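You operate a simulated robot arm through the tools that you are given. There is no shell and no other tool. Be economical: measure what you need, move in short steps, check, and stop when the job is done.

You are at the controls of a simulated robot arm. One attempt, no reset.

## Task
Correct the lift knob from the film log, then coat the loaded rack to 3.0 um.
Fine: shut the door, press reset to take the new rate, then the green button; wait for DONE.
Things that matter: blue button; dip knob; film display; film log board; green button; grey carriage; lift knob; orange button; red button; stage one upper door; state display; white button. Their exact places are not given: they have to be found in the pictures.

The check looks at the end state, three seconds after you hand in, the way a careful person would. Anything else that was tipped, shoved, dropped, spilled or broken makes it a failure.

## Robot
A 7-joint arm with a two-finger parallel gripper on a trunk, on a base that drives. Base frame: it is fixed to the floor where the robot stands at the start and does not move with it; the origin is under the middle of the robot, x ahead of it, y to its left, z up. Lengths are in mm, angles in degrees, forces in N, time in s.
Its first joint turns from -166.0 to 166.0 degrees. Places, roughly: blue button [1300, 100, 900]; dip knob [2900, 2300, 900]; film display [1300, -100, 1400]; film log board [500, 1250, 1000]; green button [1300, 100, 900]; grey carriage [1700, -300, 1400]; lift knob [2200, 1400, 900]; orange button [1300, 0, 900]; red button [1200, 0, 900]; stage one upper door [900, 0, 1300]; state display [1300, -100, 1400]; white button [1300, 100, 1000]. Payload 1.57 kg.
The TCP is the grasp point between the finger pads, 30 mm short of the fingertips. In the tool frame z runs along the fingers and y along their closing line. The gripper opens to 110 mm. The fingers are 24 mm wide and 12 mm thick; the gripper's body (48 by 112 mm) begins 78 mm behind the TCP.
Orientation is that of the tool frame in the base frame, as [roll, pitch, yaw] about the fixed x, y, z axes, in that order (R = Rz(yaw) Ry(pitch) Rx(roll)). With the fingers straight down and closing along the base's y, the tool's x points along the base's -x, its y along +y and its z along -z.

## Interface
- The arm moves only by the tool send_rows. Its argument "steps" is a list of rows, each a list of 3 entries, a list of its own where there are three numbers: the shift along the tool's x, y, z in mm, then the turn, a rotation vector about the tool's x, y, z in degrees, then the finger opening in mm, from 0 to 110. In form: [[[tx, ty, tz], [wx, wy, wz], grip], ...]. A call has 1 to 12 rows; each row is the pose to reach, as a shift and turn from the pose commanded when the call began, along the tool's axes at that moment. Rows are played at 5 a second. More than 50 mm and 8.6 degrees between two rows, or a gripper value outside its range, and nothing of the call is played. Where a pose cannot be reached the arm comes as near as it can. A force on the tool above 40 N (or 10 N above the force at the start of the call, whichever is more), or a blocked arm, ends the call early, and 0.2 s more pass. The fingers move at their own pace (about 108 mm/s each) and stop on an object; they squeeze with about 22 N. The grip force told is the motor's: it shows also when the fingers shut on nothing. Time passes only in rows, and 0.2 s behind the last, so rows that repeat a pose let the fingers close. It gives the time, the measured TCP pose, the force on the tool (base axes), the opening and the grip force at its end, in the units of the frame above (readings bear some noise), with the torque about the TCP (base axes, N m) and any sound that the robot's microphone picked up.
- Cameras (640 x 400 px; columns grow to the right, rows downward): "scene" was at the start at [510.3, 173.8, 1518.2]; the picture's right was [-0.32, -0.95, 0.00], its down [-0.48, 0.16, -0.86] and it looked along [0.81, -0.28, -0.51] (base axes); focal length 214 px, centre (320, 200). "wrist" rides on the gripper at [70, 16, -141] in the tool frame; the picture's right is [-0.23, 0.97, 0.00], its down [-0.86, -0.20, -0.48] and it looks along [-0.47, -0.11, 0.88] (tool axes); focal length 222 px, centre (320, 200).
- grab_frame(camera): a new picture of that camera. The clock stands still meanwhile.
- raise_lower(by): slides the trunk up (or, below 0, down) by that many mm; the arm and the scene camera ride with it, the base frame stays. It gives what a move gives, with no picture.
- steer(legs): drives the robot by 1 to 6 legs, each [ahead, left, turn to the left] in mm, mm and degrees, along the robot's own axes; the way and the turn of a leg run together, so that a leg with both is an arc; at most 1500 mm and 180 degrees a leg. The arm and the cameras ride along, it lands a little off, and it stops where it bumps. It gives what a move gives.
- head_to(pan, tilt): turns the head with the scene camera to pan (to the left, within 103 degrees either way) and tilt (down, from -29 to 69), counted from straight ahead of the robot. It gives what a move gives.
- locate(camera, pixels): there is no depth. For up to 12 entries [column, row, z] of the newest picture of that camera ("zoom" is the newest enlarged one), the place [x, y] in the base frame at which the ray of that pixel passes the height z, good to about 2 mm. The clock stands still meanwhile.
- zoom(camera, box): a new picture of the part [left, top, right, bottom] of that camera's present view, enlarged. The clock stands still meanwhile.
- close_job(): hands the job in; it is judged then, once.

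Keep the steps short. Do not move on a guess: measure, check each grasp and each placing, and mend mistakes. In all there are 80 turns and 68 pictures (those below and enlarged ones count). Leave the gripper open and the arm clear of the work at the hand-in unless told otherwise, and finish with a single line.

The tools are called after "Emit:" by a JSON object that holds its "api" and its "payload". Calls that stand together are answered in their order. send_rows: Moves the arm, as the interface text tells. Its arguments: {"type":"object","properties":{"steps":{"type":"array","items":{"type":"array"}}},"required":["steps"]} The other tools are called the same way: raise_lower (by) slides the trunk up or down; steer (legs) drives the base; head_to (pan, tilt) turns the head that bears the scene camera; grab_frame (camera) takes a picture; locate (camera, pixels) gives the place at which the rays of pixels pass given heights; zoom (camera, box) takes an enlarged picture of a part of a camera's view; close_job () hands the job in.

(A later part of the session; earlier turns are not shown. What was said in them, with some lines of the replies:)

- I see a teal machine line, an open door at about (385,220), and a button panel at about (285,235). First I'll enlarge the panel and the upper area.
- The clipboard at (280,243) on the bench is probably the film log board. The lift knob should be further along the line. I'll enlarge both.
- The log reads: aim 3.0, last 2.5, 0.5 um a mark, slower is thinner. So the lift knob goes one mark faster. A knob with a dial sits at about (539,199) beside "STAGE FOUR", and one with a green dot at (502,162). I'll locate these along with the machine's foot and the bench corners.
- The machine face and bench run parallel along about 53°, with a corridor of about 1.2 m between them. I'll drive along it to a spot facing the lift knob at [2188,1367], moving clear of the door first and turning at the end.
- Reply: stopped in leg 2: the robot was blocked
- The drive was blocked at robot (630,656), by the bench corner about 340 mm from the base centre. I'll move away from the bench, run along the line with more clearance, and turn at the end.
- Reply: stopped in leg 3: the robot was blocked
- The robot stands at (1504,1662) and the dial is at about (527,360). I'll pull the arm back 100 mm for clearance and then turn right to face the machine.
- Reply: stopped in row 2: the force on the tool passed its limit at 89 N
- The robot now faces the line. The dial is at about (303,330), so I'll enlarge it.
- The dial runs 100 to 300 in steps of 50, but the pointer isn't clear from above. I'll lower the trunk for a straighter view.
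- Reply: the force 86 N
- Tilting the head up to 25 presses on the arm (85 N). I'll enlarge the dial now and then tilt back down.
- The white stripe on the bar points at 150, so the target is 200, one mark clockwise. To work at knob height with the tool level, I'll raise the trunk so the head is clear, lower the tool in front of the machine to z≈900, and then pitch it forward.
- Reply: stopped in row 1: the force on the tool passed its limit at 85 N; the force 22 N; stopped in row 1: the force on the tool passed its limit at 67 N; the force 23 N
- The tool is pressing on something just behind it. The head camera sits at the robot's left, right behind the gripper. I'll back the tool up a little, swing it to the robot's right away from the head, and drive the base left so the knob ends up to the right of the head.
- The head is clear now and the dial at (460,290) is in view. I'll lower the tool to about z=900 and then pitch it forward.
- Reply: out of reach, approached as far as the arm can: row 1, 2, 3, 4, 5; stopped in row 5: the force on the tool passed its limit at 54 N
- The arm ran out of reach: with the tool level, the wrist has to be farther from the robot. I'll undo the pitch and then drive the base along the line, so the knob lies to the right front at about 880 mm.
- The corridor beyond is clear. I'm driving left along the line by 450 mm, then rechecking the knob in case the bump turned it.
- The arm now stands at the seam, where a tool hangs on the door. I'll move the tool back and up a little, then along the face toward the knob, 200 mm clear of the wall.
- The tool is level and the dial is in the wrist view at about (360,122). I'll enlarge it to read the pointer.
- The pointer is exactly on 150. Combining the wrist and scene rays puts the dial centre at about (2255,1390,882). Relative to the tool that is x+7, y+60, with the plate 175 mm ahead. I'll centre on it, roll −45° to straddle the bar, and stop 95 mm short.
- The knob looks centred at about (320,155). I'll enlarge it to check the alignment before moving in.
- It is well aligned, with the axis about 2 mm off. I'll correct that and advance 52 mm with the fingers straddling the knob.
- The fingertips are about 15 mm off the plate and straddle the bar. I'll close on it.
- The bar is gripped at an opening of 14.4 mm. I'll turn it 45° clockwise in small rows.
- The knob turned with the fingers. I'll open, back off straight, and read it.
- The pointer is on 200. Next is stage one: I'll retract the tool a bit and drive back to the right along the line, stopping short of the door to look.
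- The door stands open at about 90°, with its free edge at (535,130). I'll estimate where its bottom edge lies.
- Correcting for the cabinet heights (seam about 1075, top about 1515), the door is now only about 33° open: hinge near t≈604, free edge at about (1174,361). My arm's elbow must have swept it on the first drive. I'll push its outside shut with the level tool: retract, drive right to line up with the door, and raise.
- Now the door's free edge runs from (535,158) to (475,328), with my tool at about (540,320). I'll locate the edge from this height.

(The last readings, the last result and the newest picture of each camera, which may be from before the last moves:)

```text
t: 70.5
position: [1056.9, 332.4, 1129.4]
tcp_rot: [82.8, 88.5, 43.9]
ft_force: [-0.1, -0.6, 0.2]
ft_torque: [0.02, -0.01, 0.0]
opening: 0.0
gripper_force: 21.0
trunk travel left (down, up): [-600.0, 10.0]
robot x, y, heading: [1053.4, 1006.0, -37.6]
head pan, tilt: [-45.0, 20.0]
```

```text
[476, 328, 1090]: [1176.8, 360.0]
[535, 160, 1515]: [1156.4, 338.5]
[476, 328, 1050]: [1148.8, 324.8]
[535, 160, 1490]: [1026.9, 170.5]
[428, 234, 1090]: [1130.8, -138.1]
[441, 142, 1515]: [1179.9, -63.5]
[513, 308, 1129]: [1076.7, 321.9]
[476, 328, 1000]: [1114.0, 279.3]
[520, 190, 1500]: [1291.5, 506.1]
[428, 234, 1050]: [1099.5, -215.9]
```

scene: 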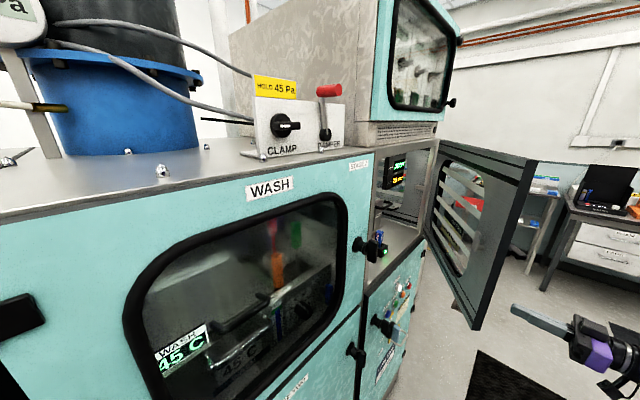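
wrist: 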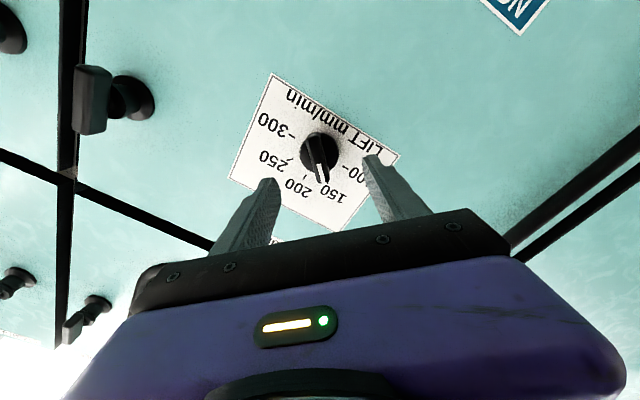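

The door position is confirmed: free edge (1170,352), hinge near (1140,−120). My closed fingers stand 100 mm in front of its outer face at z=1129. I'll push straight toward the machine.

Emit:
{"api": "send_rows", "payload": {"steps": [[[0, 0, 20], [0, 0, 0], 0], [[0, 0, 40], [0, 0, 0], 0], [[0, 0, 60], [0, 0, 0], 0], [[0, 0, 80], [0, 0, 0], 0], [[0, 0, 100], [0, 0, 0], 0], [[0, 0, 120], [0, 0, 0], 0], [[0, 0, 140], [0, 0, 0], 0], [[0, 0, 160], [0, 0, 0], 0], [[0, 0, 180], [0, 0, 0], 0], [[0, 0, 200], [0, 0, 0], 0], [[0, 0, 220], [0, 0, 0], 0], [[0, 0, 240], [0, 0, 0], 0]]}}

Emit:
{"api": "grab_frame", "payload": {"camera": "scene"}}

```text
t: 73.1
position: [1244.1, 182.3, 1132.3]
tcp_rot: [81.3, 88.5, 42.5]
ft_force: [0.0, 0.1, -0.4]
ft_torque: [-0.03, -0.03, 0.02]
opening: 0.1
gripper_force: 21.4
trunk travel left (down, up): [-600.0, 10.0]
robot x, y, heading: [1050.1, 1002.9, -37.8]
head pan, tilt: [-45.0, 20.0]
```

```text
31 pictures are left
```

scene: 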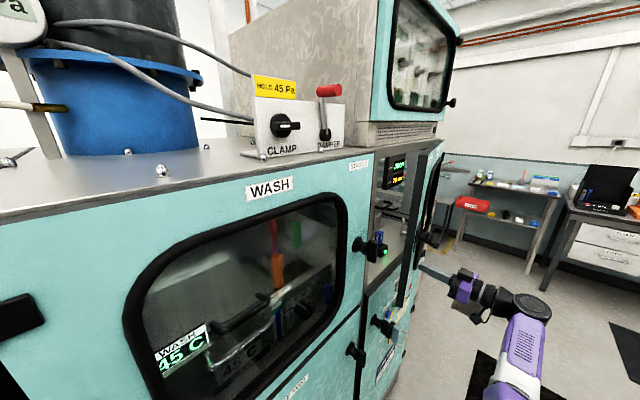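

The door is nearly shut. I'll push another 60 mm gently until it seats.

Emit:
{"api": "send_rows", "payload": {"steps": [[[0, 0, 8], [0, 0, 0], 0], [[0, 0, 16], [0, 0, 0], 0], [[0, 0, 24], [0, 0, 0], 0], [[0, 0, 32], [0, 0, 0], 0], [[0, 0, 40], [0, 0, 0], 0], [[0, 0, 48], [0, 0, 0], 0], [[0, 0, 56], [0, 0, 0], 0], [[0, 0, 64], [0, 0, 0], 0], [[0, 0, 70], [0, 0, 0], 0]]}}

Emit:
{"api": "zoom", "payload": {"camera": "scene", "box": [330, 120, 490, 340]}}

```text
t: 75.1
position: [1300.4, 138.0, 1129.1]
tcp_rot: [82.8, 88.5, 44.0]
ft_force: [0.4, 0.0, 0.7]
ft_torque: [0.0, 0.0, 0.02]
opening: 0.0
gripper_force: 20.8
trunk travel left (down, up): [-600.0, 10.0]
robot x, y, heading: [1053.0, 1008.8, -37.7]
head pan, tilt: [-45.0, 20.0]
```

```text
1.82 times, centred on (410, 230) of scene
```

zoom: 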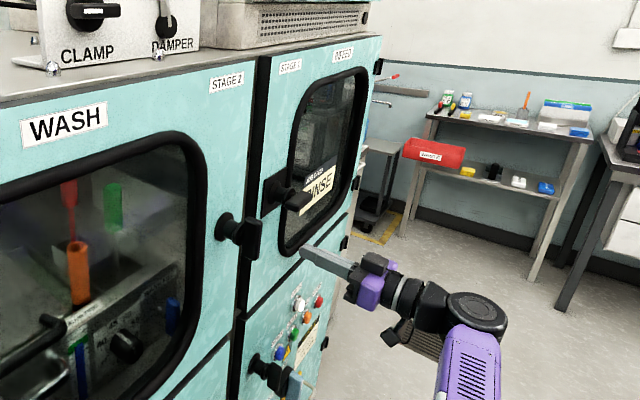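

The door looks flush. I'll push up to 14 mm more to feel whether it is seated.

Emit:
{"api": "send_rows", "payload": {"steps": [[[0, 0, 4], [0, 0, 0], 0], [[0, 0, 8], [0, 0, 0], 0], [[0, 0, 11], [0, 0, 0], 0], [[0, 0, 14], [0, 0, 0], 0]]}}

Emit:
{"api": "grab_frame", "payload": {"camera": "wrist"}}

```text
t: 76.1
position: [1306.5, 132.4, 1129.9]
tcp_rot: [80.9, 88.4, 42.0]
ft_force: [-14.8, 24.4, 1.2]
ft_torque: [0.14, 0.05, 0.58]
opening: 0.0
gripper_force: 21.3
trunk travel left (down, up): [-600.0, 10.0]
robot x, y, heading: [1052.7, 1007.2, -37.8]
head pan, tilt: [-45.0, 20.0]
```

```text
29 pictures are left
```

wrist: 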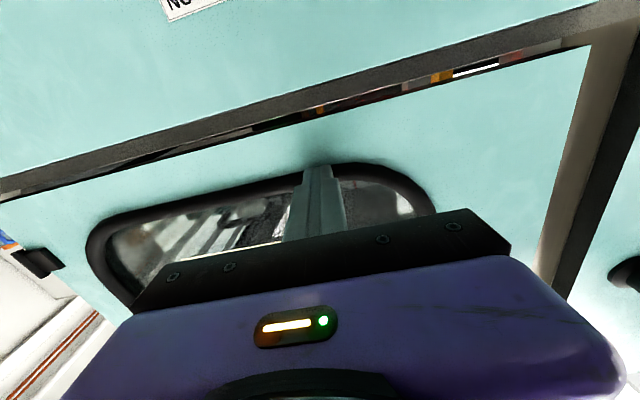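

I feel 28 N, but the gap at the bottom widens toward the free edge, at about (580,50). I'll look at the door edge from the scene camera.

Emit:
{"api": "zoom", "payload": {"camera": "scene", "box": [375, 140, 455, 270]}}

```text
3.08 times, centred on (415, 205) of scene
```

zoom: 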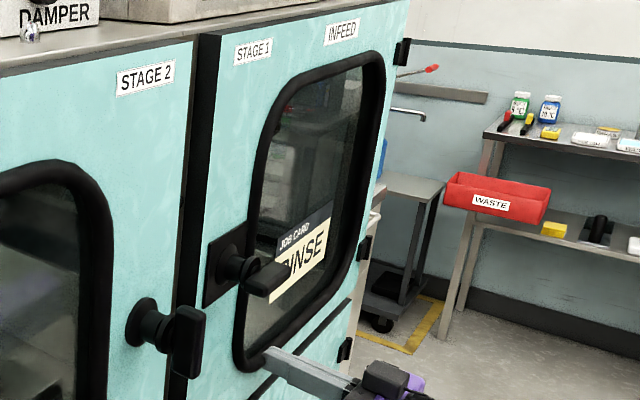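

The door is almost flush, with its handle near the free edge at about (395,225). I'll push again closer to the free edge, below the handle.

Emit:
{"api": "send_rows", "payload": {"steps": [[[0, 0, -30], [0, 0, 0], 0], [[0, 40, -30], [0, 0, 0], 0], [[0, 80, -30], [0, 0, 0], 0], [[0, 115, -25], [0, 0, 0], 0], [[0, 115, -12], [0, 0, 0], 0], [[0, 115, -2], [0, 0, 0], 0], [[0, 115, 6], [0, 0, 0], 0], [[0, 115, 12], [0, 0, 0], 0], [[0, 115, 18], [0, 0, 0], 0], [[0, 115, 22], [0, 0, 0], 0]]}}

Emit:
{"api": "grab_frame", "payload": {"camera": "wrist"}}

```text
t: 77.6
position: [1374.2, 225.1, 1133.5]
tcp_rot: [81.4, 88.4, 42.6]
ft_force: [-7.0, 16.3, 4.8]
ft_torque: [-0.01, -0.07, 0.42]
opening: 0.0
gripper_force: 21.0
trunk travel left (down, up): [-600.0, 10.0]
robot x, y, heading: [1052.3, 1007.3, -37.5]
head pan, tilt: [-45.0, 20.0]
stopped in row 7: the force on the tool passed its limit at 55 N (the readings are from after the stop); the commanded pose is now the measured one
```

```text
27 pictures are left
```

wrist: 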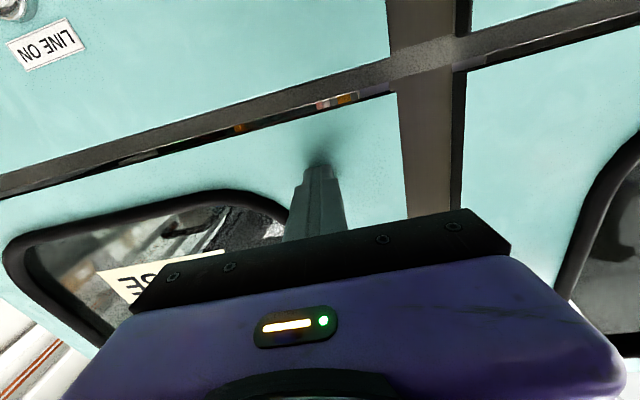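

The door now sits even, held at 55 N. I'll pull back and look at the handle and the displays through the window.

Emit:
{"api": "send_rows", "payload": {"steps": [[[0, 0, -40], [0, 0, 0], 0], [[0, 0, -80], [0, 0, 0], 0], [[0, 0, -120], [0, 0, 0], 0], [[-20, -30, -160], [0, 0, 0], 0], [[-40, -60, -200], [0, 0, 0], 0], [[-60, -90, -230], [0, 0, 0], 0]]}}

Emit:
{"api": "grab_frame", "payload": {"camera": "wrist"}}

Emit:
{"api": "zoom", "payload": {"camera": "scene", "box": [350, 140, 450, 320]}}

```text
refused: row 4 steps farther than a row can; nothing moved
```

```text
26 pictures are left
```

wrist: 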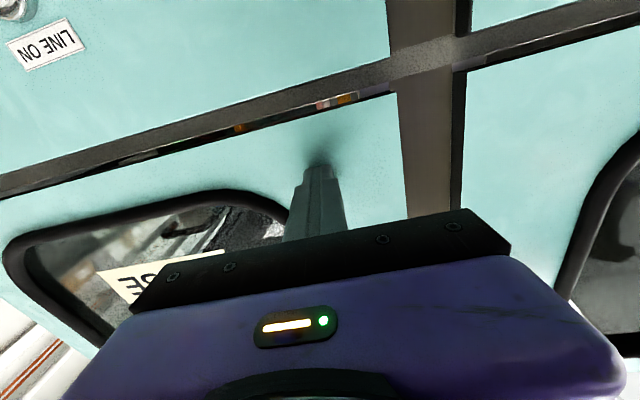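

```text
2.22 times, centred on (400, 230) of scene
```

zoom: 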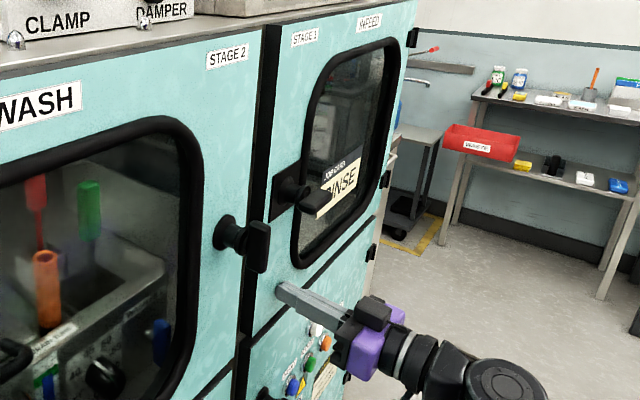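

One row was too long, so I'm repeating in shorter rows. I'll back off and shift right so the wrist camera can look up through the window.

Emit:
{"api": "send_rows", "payload": {"steps": [[[0, 0, -40], [0, 0, 0], 0], [[0, 0, -80], [0, 0, 0], 0], [[0, 0, -120], [0, 0, 0], 0], [[0, -30, -150], [0, 0, 0], 0], [[0, -60, -180], [0, 0, 0], 0], [[0, -90, -200], [0, 0, 0], 0], [[0, -130, -220], [0, 0, 0], 0], [[0, -170, -240], [0, 0, 0], 0]]}}

Emit:
{"api": "grab_frame", "payload": {"camera": "wrist"}}

```text
t: 79.4
position: [1082.4, 242.3, 1126.4]
tcp_rot: [87.0, 88.3, 48.2]
ft_force: [0.0, 0.0, -0.2]
ft_torque: [0.08, -0.01, -0.04]
opening: 0.0
gripper_force: 21.6
trunk travel left (down, up): [-600.0, 10.0]
robot x, y, heading: [1049.1, 1002.9, -37.9]
head pan, tilt: [-45.0, 20.0]
```

```text
24 pictures are left
```

wrist: 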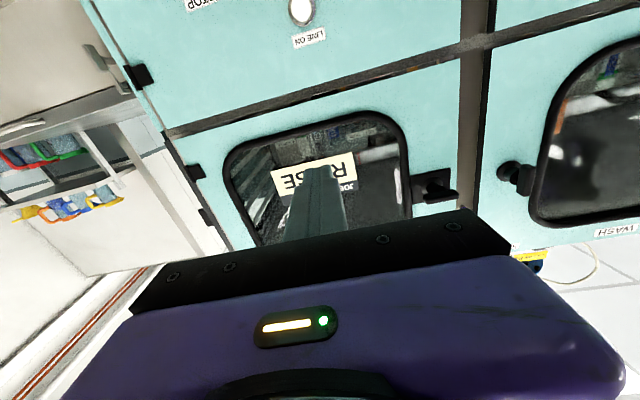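

I can't read the displays from here, but the seam gap is gone. I'll lower the trunk 250 mm and look at the button panel with the wrist camera.

Emit:
{"api": "raise_lower", "payload": {"by": -250}}

Emit:
{"api": "grab_frame", "payload": {"camera": "wrist"}}

Emit:
{"api": "grab_frame", "payload": {"camera": "scene"}}

```text
t: 81.9
position: [1082.5, 241.9, 875.8]
tcp_rot: [85.2, 88.3, 46.4]
ft_force: [0.9, 0.6, 0.1]
ft_torque: [0.01, -0.02, -0.01]
opening: 0.0
gripper_force: 21.6
trunk travel left (down, up): [-350.0, 260.0]
robot x, y, heading: [1051.6, 1003.1, -37.7]
head pan, tilt: [-45.0, 20.0]
```

```text
23 pictures are left
```

wrist: 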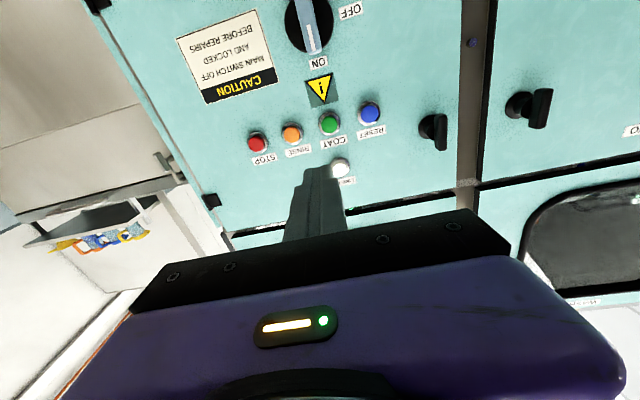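

```text
22 pictures are left
```

scene: 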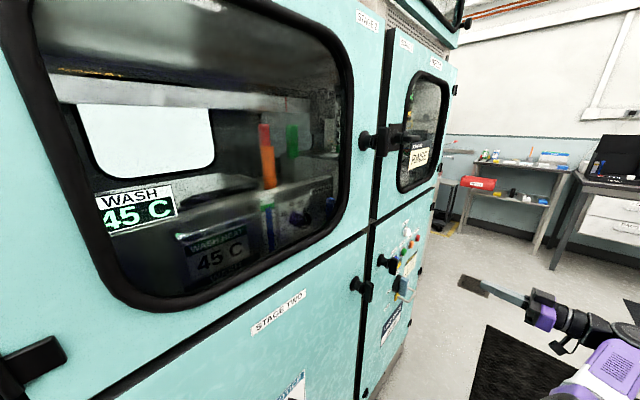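

The labels read blue RESET (370,110), green COAT (329,123), orange RINSE, red STOP, white LINE ON. I'll enlarge the panel in the scene view and cross the rays to fix the button positions.

Emit:
{"api": "zoom", "payload": {"camera": "scene", "box": [370, 210, 450, 310]}}

Emit:
{"api": "locate", "payload": {"camera": "wrist", "pixels": [[370, 110, 880], [370, 110, 890], [370, 110, 900], [329, 123, 880], [329, 123, 890], [329, 123, 900], [257, 141, 890], [340, 168, 920]]}}

```text
4.00 times, centred on (410, 260) of scene
```

zoom: 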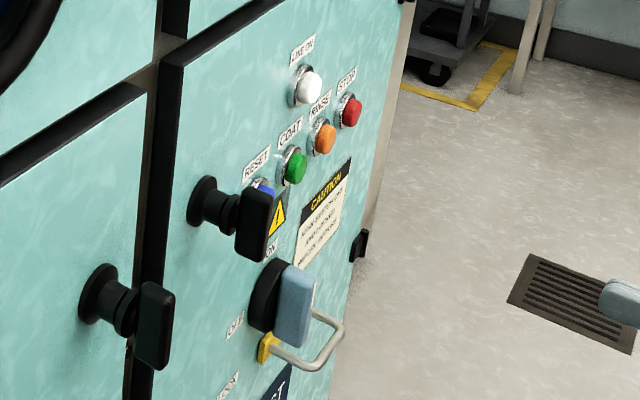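

```text
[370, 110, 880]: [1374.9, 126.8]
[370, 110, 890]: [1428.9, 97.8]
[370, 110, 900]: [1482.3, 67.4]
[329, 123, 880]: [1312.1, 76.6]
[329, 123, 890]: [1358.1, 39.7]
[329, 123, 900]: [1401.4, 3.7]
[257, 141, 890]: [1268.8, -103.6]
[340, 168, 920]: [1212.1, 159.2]
```

Green sits at zoom (294,167) and red at (352,112). I'll locate these at several heights to cross them with the wrist rays.

Emit:
{"api": "locate", "payload": {"camera": "zoom", "pixels": [[294, 167, 870], [294, 167, 880], [294, 167, 890], [352, 112, 880], [352, 112, 890], [325, 138, 880], [310, 88, 930], [310, 88, 920]]}}

Emit:
{"api": "locate", "payload": {"camera": "wrist", "pixels": [[329, 123, 870], [257, 141, 880], [291, 132, 880], [257, 141, 870], [340, 168, 930], [340, 168, 940]]}}

```text
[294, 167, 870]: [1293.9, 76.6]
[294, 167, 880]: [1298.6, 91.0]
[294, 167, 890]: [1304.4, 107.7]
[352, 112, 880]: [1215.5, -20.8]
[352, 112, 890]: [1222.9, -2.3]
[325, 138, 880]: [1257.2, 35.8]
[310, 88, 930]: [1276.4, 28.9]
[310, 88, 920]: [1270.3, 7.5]
```

```text
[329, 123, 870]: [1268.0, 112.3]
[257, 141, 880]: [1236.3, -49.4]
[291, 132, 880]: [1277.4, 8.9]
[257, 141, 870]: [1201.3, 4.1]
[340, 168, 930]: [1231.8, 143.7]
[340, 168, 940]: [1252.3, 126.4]
```

The green button comes out at about (1297,87,877), with 72 mm spacing, so blue is at about (1341,145,875). In the tool frame blue is at y+86, x+3.5, and 232 mm to contact. I'll approach to about 27 mm short and check.

Emit:
{"api": "send_rows", "payload": {"steps": [[[0, 22, 30], [0, 0, 0], 0], [[1, 44, 60], [0, 0, 0], 0], [[2, 66, 95], [0, 0, 0], 0], [[3, 86, 130], [0, 0, 0], 0], [[3.5, 86, 165], [0, 0, 0], 0], [[3.5, 86, 190], [0, 0, 0], 0], [[3.5, 86, 205], [0, 0, 0], 0], [[3.5, 86, 205], [0, 0, 0], 0]]}}

Emit:
{"api": "zoom", "payload": {"camera": "wrist", "box": [220, 80, 440, 230]}}

Emit:
{"api": "zoom", "payload": {"camera": "scene", "box": [370, 210, 450, 310]}}

```text
t: 83.7
position: [1294.9, 179.9, 874.9]
tcp_rot: [84.7, 88.4, 45.7]
ft_force: [-0.1, -0.4, -0.8]
ft_torque: [-0.03, -0.03, 0.02]
opening: 0.2
gripper_force: 21.6
trunk travel left (down, up): [-350.0, 260.0]
robot x, y, heading: [1054.5, 1006.2, -37.9]
head pan, tilt: [-45.0, 20.0]
```

```text
2.67 times, centred on (330, 155) of wrist
```

zoom: 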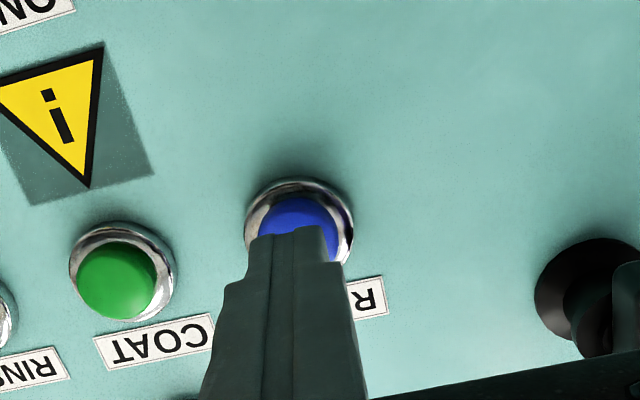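

```text
4.00 times, centred on (410, 260) of scene
```

zoom: 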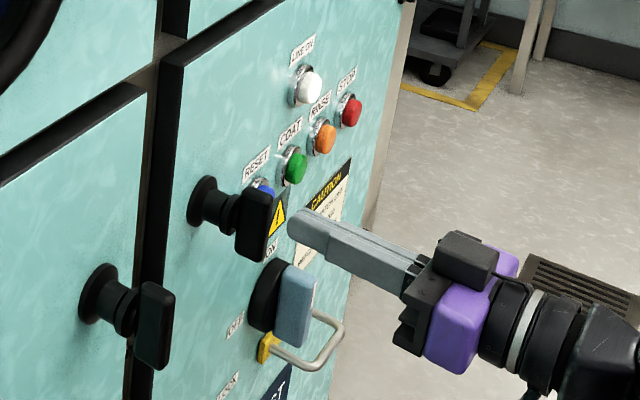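

Blue is centred on the tool axis: predicted row 166, seen at 165. I'll press straight in slowly until I feel it give.

Emit:
{"api": "send_rows", "payload": {"steps": [[[0, 0, 12], [0, 0, 0], 0], [[0, 0, 20], [0, 0, 0], 0], [[0, 0, 25], [0, 0, 0], 0], [[0, 0, 28], [0, 0, 0], 0], [[0, 0, 31], [0, 0, 0], 0], [[0, 0, 33], [0, 0, 0], 0]]}}

```text
t: 85.0
position: [1315.9, 163.7, 875.6]
tcp_rot: [85.0, 88.1, 46.0]
ft_force: [-8.4, 17.4, 3.1]
ft_torque: [-0.06, -0.06, 0.31]
opening: 0.0
gripper_force: 21.3
trunk travel left (down, up): [-350.0, 260.0]
robot x, y, heading: [1051.8, 1004.4, -37.9]
head pan, tilt: [-45.0, 20.0]
heard: click
stopped in row 6: the force on the tool passed its limit at 43 N (the readings are from after the stop); the commanded pose is now the measured one
```

A click came from RESET. I'll back off, move 73 mm right to green, and check alignment.

Emit:
{"api": "send_rows", "payload": {"steps": [[[0, 0, -15], [0, 0, 0], 0], [[0, 0, -32], [0, 0, 0], 0], [[-1.5, -36, -30], [0, 0, 0], 0], [[-3, -73, -28], [0, 0, 0], 0], [[-3, -73, -28], [0, 0, 0], 0]]}}

Emit:
{"api": "zoom", "payload": {"camera": "wrist", "box": [220, 80, 440, 230]}}

Emit:
{"api": "zoom", "payload": {"camera": "scene", "box": [390, 60, 470, 200]}}

```text
t: 86.2
position: [1249.5, 123.8, 875.8]
tcp_rot: [86.9, 88.2, 47.9]
ft_force: [-0.4, -0.7, 0.2]
ft_torque: [0.02, -0.01, 0.03]
opening: 0.0
gripper_force: 21.8
trunk travel left (down, up): [-350.0, 260.0]
robot x, y, heading: [1054.3, 1006.8, -37.6]
head pan, tilt: [-45.0, 20.0]
```

```text
2.67 times, centred on (330, 155) of wrist
```

zoom: 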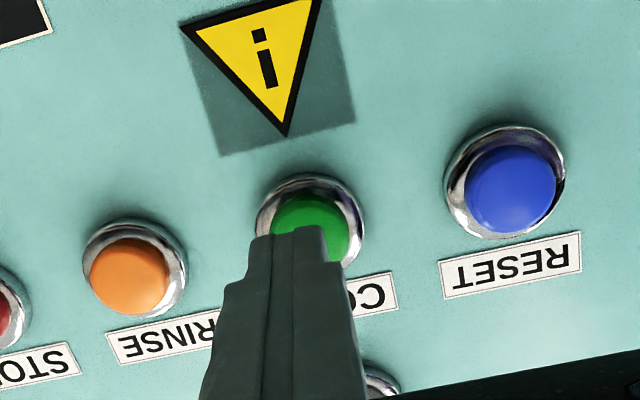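

```text
2.86 times, centred on (430, 130) of scene
```

zoom: 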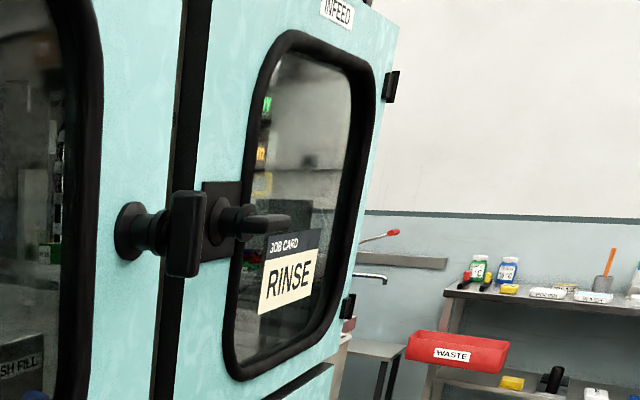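

Green is about 5 mm to image-right of the axis. I'll correct y by +5 and press.

Emit:
{"api": "send_rows", "payload": {"steps": [[[0, 5, 5], [0, 0, 0], 0], [[0, 5, 14], [0, 0, 0], 0], [[0, 5, 21], [0, 0, 0], 0], [[0, 5, 25], [0, 0, 0], 0], [[0, 5, 28], [0, 0, 0], 0], [[0, 5, 31], [0, 0, 0], 0], [[0, 5, 34], [0, 0, 0], 0]]}}

```text
t: 87.8
position: [1275.1, 107.1, 874.5]
tcp_rot: [86.2, 88.1, 46.9]
ft_force: [-18.6, 30.3, 0.9]
ft_torque: [0.01, -0.02, 0.51]
opening: 0.0
gripper_force: 21.3
trunk travel left (down, up): [-350.0, 260.0]
robot x, y, heading: [1052.7, 1005.6, -37.7]
head pan, tilt: [-45.0, 20.0]
heard: click
```

A click came from COAT. I'll back the tool well away, raise the trunk, and drive right to bring the scene camera in front of the stage one window.

Emit:
{"api": "send_rows", "payload": {"steps": [[[0, 0, -30], [0, 0, 0], 0], [[0, 0, -70], [0, 0, 0], 0], [[0, 0, -110], [0, 0, 0], 0], [[0, 0, -150], [0, 0, 0], 0], [[0, 0, -190], [0, 0, 0], 0], [[0, 0, -230], [0, 0, 0], 0], [[0, 0, -260], [0, 0, 0], 0]]}}

Emit:
{"api": "steer", "payload": {"legs": [[0, -550, 0]]}}

Emit:
{"api": "head_to", "payload": {"pan": -15, "tilt": 0}}

Emit:
{"api": "grab_frame", "payload": {"camera": "scene"}}

```text
t: 89.4
position: [1076.3, 268.5, 874.0]
tcp_rot: [87.1, 88.1, 48.2]
ft_force: [1.3, -0.5, 0.0]
ft_torque: [0.04, 0.01, 0.02]
opening: 0.0
gripper_force: 21.4
trunk travel left (down, up): [-350.0, 260.0]
robot x, y, heading: [1053.7, 1006.7, -37.8]
head pan, tilt: [-45.0, 20.0]
```

```text
t: 92.6
position: [740.5, -174.7, 873.8]
tcp_rot: [87.1, 88.3, 48.4]
ft_force: [0.4, -0.6, 0.1]
ft_torque: [-0.03, -0.01, 0.0]
opening: 0.0
gripper_force: 21.1
trunk travel left (down, up): [-350.0, 260.0]
robot x, y, heading: [716.3, 566.6, -37.4]
head pan, tilt: [-45.0, 20.0]
```

```text
t: 93.6
position: [740.5, -172.8, 875.0]
tcp_rot: [87.0, 88.2, 48.2]
ft_force: [-0.7, 0.4, -0.5]
ft_torque: [0.02, 0.03, -0.03]
opening: 0.0
gripper_force: 21.7
trunk travel left (down, up): [-350.0, 260.0]
robot x, y, heading: [710.8, 567.0, -37.3]
head pan, tilt: [-15.0, 0.0]
```

```text
16 pictures are left
```

scene: 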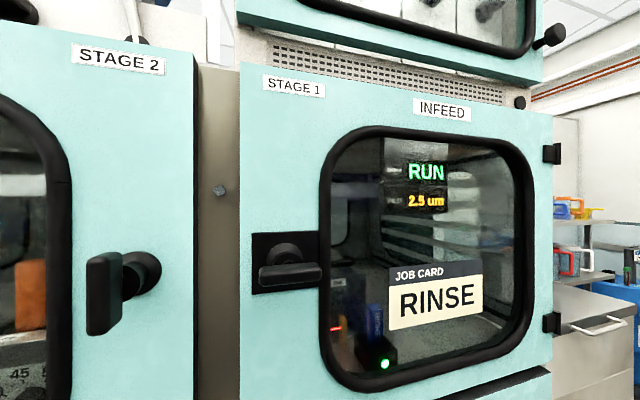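

The display reads RUN with the last film at 2.5 um. I'll wait with the arm still and open the gripper.

Emit:
{"api": "send_rows", "payload": {"steps": [[[0, 0, 0], [0, 0, 0], 40], [[0, 0, 0], [0, 0, 0], 70], [[0, 0, 0], [0, 0, 0], 70], [[0, 0, 0], [0, 0, 0], 70], [[0, 0, 0], [0, 0, 0], 70], [[0, 0, 0], [0, 0, 0], 70], [[0, 0, 0], [0, 0, 0], 70], [[0, 0, 0], [0, 0, 0], 70], [[0, 0, 0], [0, 0, 0], 70], [[0, 0, 0], [0, 0, 0], 70], [[0, 0, 0], [0, 0, 0], 70], [[0, 0, 0], [0, 0, 0], 70]]}}

Emit:
{"api": "send_rows", "payload": {"steps": [[[0, 0, 0], [0, 0, 0], 70], [[0, 0, 0], [0, 0, 0], 70], [[0, 0, 0], [0, 0, 0], 70], [[0, 0, 0], [0, 0, 0], 70], [[0, 0, 0], [0, 0, 0], 70], [[0, 0, 0], [0, 0, 0], 70], [[0, 0, 0], [0, 0, 0], 70], [[0, 0, 0], [0, 0, 0], 70], [[0, 0, 0], [0, 0, 0], 70], [[0, 0, 0], [0, 0, 0], 70], [[0, 0, 0], [0, 0, 0], 70], [[0, 0, 0], [0, 0, 0], 70]]}}

Emit:
{"api": "send_rows", "payload": {"steps": [[[0, 0, 0], [0, 0, 0], 70], [[0, 0, 0], [0, 0, 0], 70], [[0, 0, 0], [0, 0, 0], 70], [[0, 0, 0], [0, 0, 0], 70], [[0, 0, 0], [0, 0, 0], 70], [[0, 0, 0], [0, 0, 0], 70], [[0, 0, 0], [0, 0, 0], 70], [[0, 0, 0], [0, 0, 0], 70], [[0, 0, 0], [0, 0, 0], 70], [[0, 0, 0], [0, 0, 0], 70], [[0, 0, 0], [0, 0, 0], 70], [[0, 0, 0], [0, 0, 0], 70]]}}

Emit:
{"api": "send_rows", "payload": {"steps": [[[0, 0, 0], [0, 0, 0], 70], [[0, 0, 0], [0, 0, 0], 70], [[0, 0, 0], [0, 0, 0], 70], [[0, 0, 0], [0, 0, 0], 70], [[0, 0, 0], [0, 0, 0], 70], [[0, 0, 0], [0, 0, 0], 70], [[0, 0, 0], [0, 0, 0], 70], [[0, 0, 0], [0, 0, 0], 70], [[0, 0, 0], [0, 0, 0], 70], [[0, 0, 0], [0, 0, 0], 70], [[0, 0, 0], [0, 0, 0], 70], [[0, 0, 0], [0, 0, 0], 70]]}}

Emit:
{"api": "grab_frame", "payload": {"camera": "scene"}}

```text
t: 96.2
position: [741.3, -172.6, 873.7]
tcp_rot: [87.1, 88.2, 48.3]
ft_force: [-0.2, -0.5, 0.0]
ft_torque: [0.02, 0.04, 0.0]
opening: 70.0
gripper_force: 0.0
trunk travel left (down, up): [-350.0, 260.0]
robot x, y, heading: [710.6, 562.8, -37.5]
head pan, tilt: [-15.0, 0.0]
```

```text
t: 98.8
position: [740.6, -172.5, 873.8]
tcp_rot: [87.0, 88.3, 48.3]
ft_force: [0.6, -1.0, -0.6]
ft_torque: [0.02, -0.01, 0.01]
opening: 69.7
gripper_force: 0.0
trunk travel left (down, up): [-350.0, 260.0]
robot x, y, heading: [712.0, 561.0, -37.5]
head pan, tilt: [-15.0, 0.0]
```

```text
t: 101.4
position: [740.4, -172.7, 874.1]
tcp_rot: [86.9, 88.2, 48.2]
ft_force: [0.6, 0.1, -0.6]
ft_torque: [0.02, 0.01, -0.01]
opening: 70.1
gripper_force: 0.1
trunk travel left (down, up): [-350.0, 260.0]
robot x, y, heading: [711.7, 563.8, -37.4]
head pan, tilt: [-15.0, 0.0]
```

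```text
t: 104.0
position: [740.8, -172.4, 874.5]
tcp_rot: [87.0, 88.1, 48.3]
ft_force: [0.1, -0.4, -0.6]
ft_torque: [0.01, -0.03, 0.01]
opening: 69.9
gripper_force: 0.0
trunk travel left (down, up): [-350.0, 260.0]
robot x, y, heading: [710.8, 561.8, -37.7]
head pan, tilt: [-15.0, 0.0]
```

```text
15 pictures are left
```

scene: 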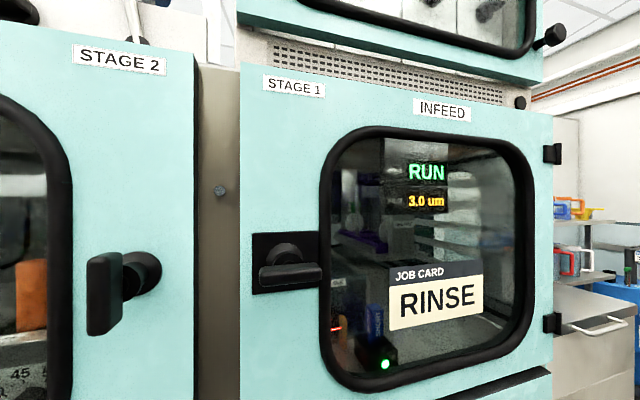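

The film display reads 3.0 um but the state is still RUN, so I'll wait longer.

Emit:
{"api": "send_rows", "payload": {"steps": [[[0, 0, 0], [0, 0, 0], 110], [[0, 0, 0], [0, 0, 0], 110], [[0, 0, 0], [0, 0, 0], 110], [[0, 0, 0], [0, 0, 0], 110], [[0, 0, 0], [0, 0, 0], 110], [[0, 0, 0], [0, 0, 0], 110], [[0, 0, 0], [0, 0, 0], 110], [[0, 0, 0], [0, 0, 0], 110], [[0, 0, 0], [0, 0, 0], 110], [[0, 0, 0], [0, 0, 0], 110], [[0, 0, 0], [0, 0, 0], 110], [[0, 0, 0], [0, 0, 0], 110]]}}

Emit:
{"api": "send_rows", "payload": {"steps": [[[0, 0, 0], [0, 0, 0], 110], [[0, 0, 0], [0, 0, 0], 110], [[0, 0, 0], [0, 0, 0], 110], [[0, 0, 0], [0, 0, 0], 110], [[0, 0, 0], [0, 0, 0], 110], [[0, 0, 0], [0, 0, 0], 110], [[0, 0, 0], [0, 0, 0], 110], [[0, 0, 0], [0, 0, 0], 110], [[0, 0, 0], [0, 0, 0], 110], [[0, 0, 0], [0, 0, 0], 110], [[0, 0, 0], [0, 0, 0], 110], [[0, 0, 0], [0, 0, 0], 110]]}}

Emit:
{"api": "send_rows", "payload": {"steps": [[[0, 0, 0], [0, 0, 0], 110], [[0, 0, 0], [0, 0, 0], 110], [[0, 0, 0], [0, 0, 0], 110], [[0, 0, 0], [0, 0, 0], 110], [[0, 0, 0], [0, 0, 0], 110], [[0, 0, 0], [0, 0, 0], 110], [[0, 0, 0], [0, 0, 0], 110], [[0, 0, 0], [0, 0, 0], 110], [[0, 0, 0], [0, 0, 0], 110], [[0, 0, 0], [0, 0, 0], 110], [[0, 0, 0], [0, 0, 0], 110], [[0, 0, 0], [0, 0, 0], 110]]}}

Emit:
{"api": "send_rows", "payload": {"steps": [[[0, 0, 0], [0, 0, 0], 110], [[0, 0, 0], [0, 0, 0], 110], [[0, 0, 0], [0, 0, 0], 110], [[0, 0, 0], [0, 0, 0], 110], [[0, 0, 0], [0, 0, 0], 110], [[0, 0, 0], [0, 0, 0], 110], [[0, 0, 0], [0, 0, 0], 110], [[0, 0, 0], [0, 0, 0], 110], [[0, 0, 0], [0, 0, 0], 110], [[0, 0, 0], [0, 0, 0], 110], [[0, 0, 0], [0, 0, 0], 110], [[0, 0, 0], [0, 0, 0], 110]]}}

Emit:
{"api": "grab_frame", "payload": {"camera": "scene"}}

```text
t: 106.6
position: [739.8, -173.2, 874.2]
tcp_rot: [87.0, 88.2, 48.1]
ft_force: [-0.1, -0.3, 0.0]
ft_torque: [0.02, -0.01, 0.01]
opening: 109.9
gripper_force: 0.1
trunk travel left (down, up): [-350.0, 260.0]
robot x, y, heading: [709.0, 561.1, -37.3]
head pan, tilt: [-15.0, 0.0]
```

```text
t: 109.2
position: [741.5, -172.4, 874.6]
tcp_rot: [87.0, 88.2, 48.2]
ft_force: [0.6, -0.8, 0.5]
ft_torque: [0.02, 0.0, 0.02]
opening: 110.0
gripper_force: 0.1
trunk travel left (down, up): [-350.0, 260.0]
robot x, y, heading: [716.3, 561.1, -37.5]
head pan, tilt: [-15.0, 0.0]
```

```text
t: 111.8
position: [740.2, -173.6, 873.0]
tcp_rot: [87.0, 88.3, 48.2]
ft_force: [-0.1, 0.0, 0.0]
ft_torque: [-0.01, -0.04, -0.02]
opening: 110.2
gripper_force: 0.0
trunk travel left (down, up): [-350.0, 260.0]
robot x, y, heading: [709.9, 566.9, -37.4]
head pan, tilt: [-15.0, 0.0]
```

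```text
t: 114.4
position: [741.0, -173.1, 873.2]
tcp_rot: [86.9, 88.2, 48.2]
ft_force: [-0.6, 0.4, 0.0]
ft_torque: [0.01, -0.01, 0.0]
opening: 109.9
gripper_force: 0.0
trunk travel left (down, up): [-350.0, 260.0]
robot x, y, heading: [713.7, 564.5, -37.3]
head pan, tilt: [-15.0, 0.0]
```

```text
14 pictures are left
```

scene: 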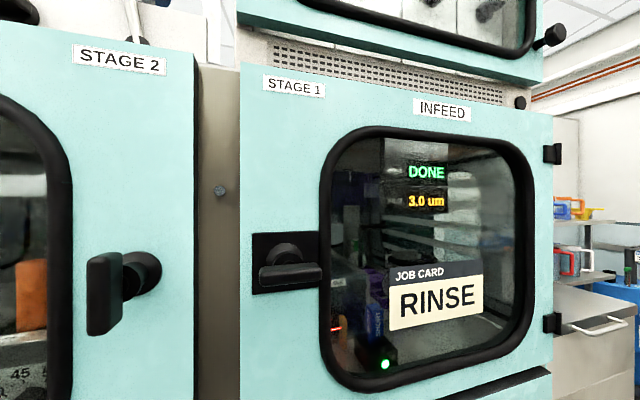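

The display shows DONE and 3.0 um. One last look at the bench I brushed against early on, to check nothing fell.

Emit:
{"api": "head_to", "payload": {"pan": 103, "tilt": 25}}

Emit:
{"api": "grab_frame", "payload": {"camera": "scene"}}

```text
t: 116.3
position: [740.9, -172.8, 873.1]
tcp_rot: [86.9, 88.3, 48.3]
ft_force: [-0.1, -0.5, -0.1]
ft_torque: [-0.02, -0.01, -0.04]
opening: 110.0
gripper_force: 0.0
trunk travel left (down, up): [-350.0, 260.0]
robot x, y, heading: [710.7, 565.2, -37.6]
head pan, tilt: [103.0, 25.0]
```

```text
13 pictures are left
```

scene: 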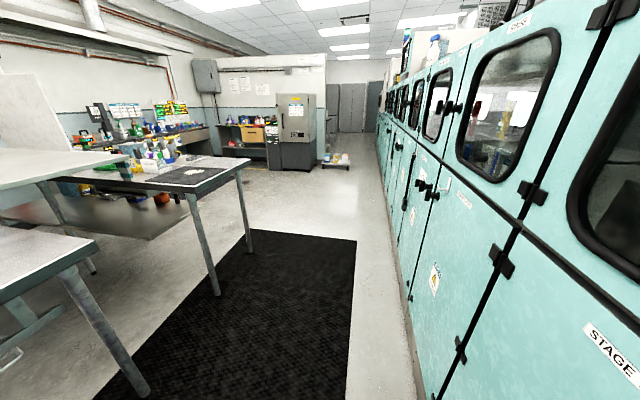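

The benches stand in place, nothing is on the floor, and the gripper is open and clear. I'm handing in.

Emit:
{"api": "close_job", "payload": {}}

```text
The job is handed in.
```

The lift knob is set from 150 to 200 mm/min, the stage one door is shut, reset and coat were pressed, and the state display shows DONE with the film at 3.0 um.
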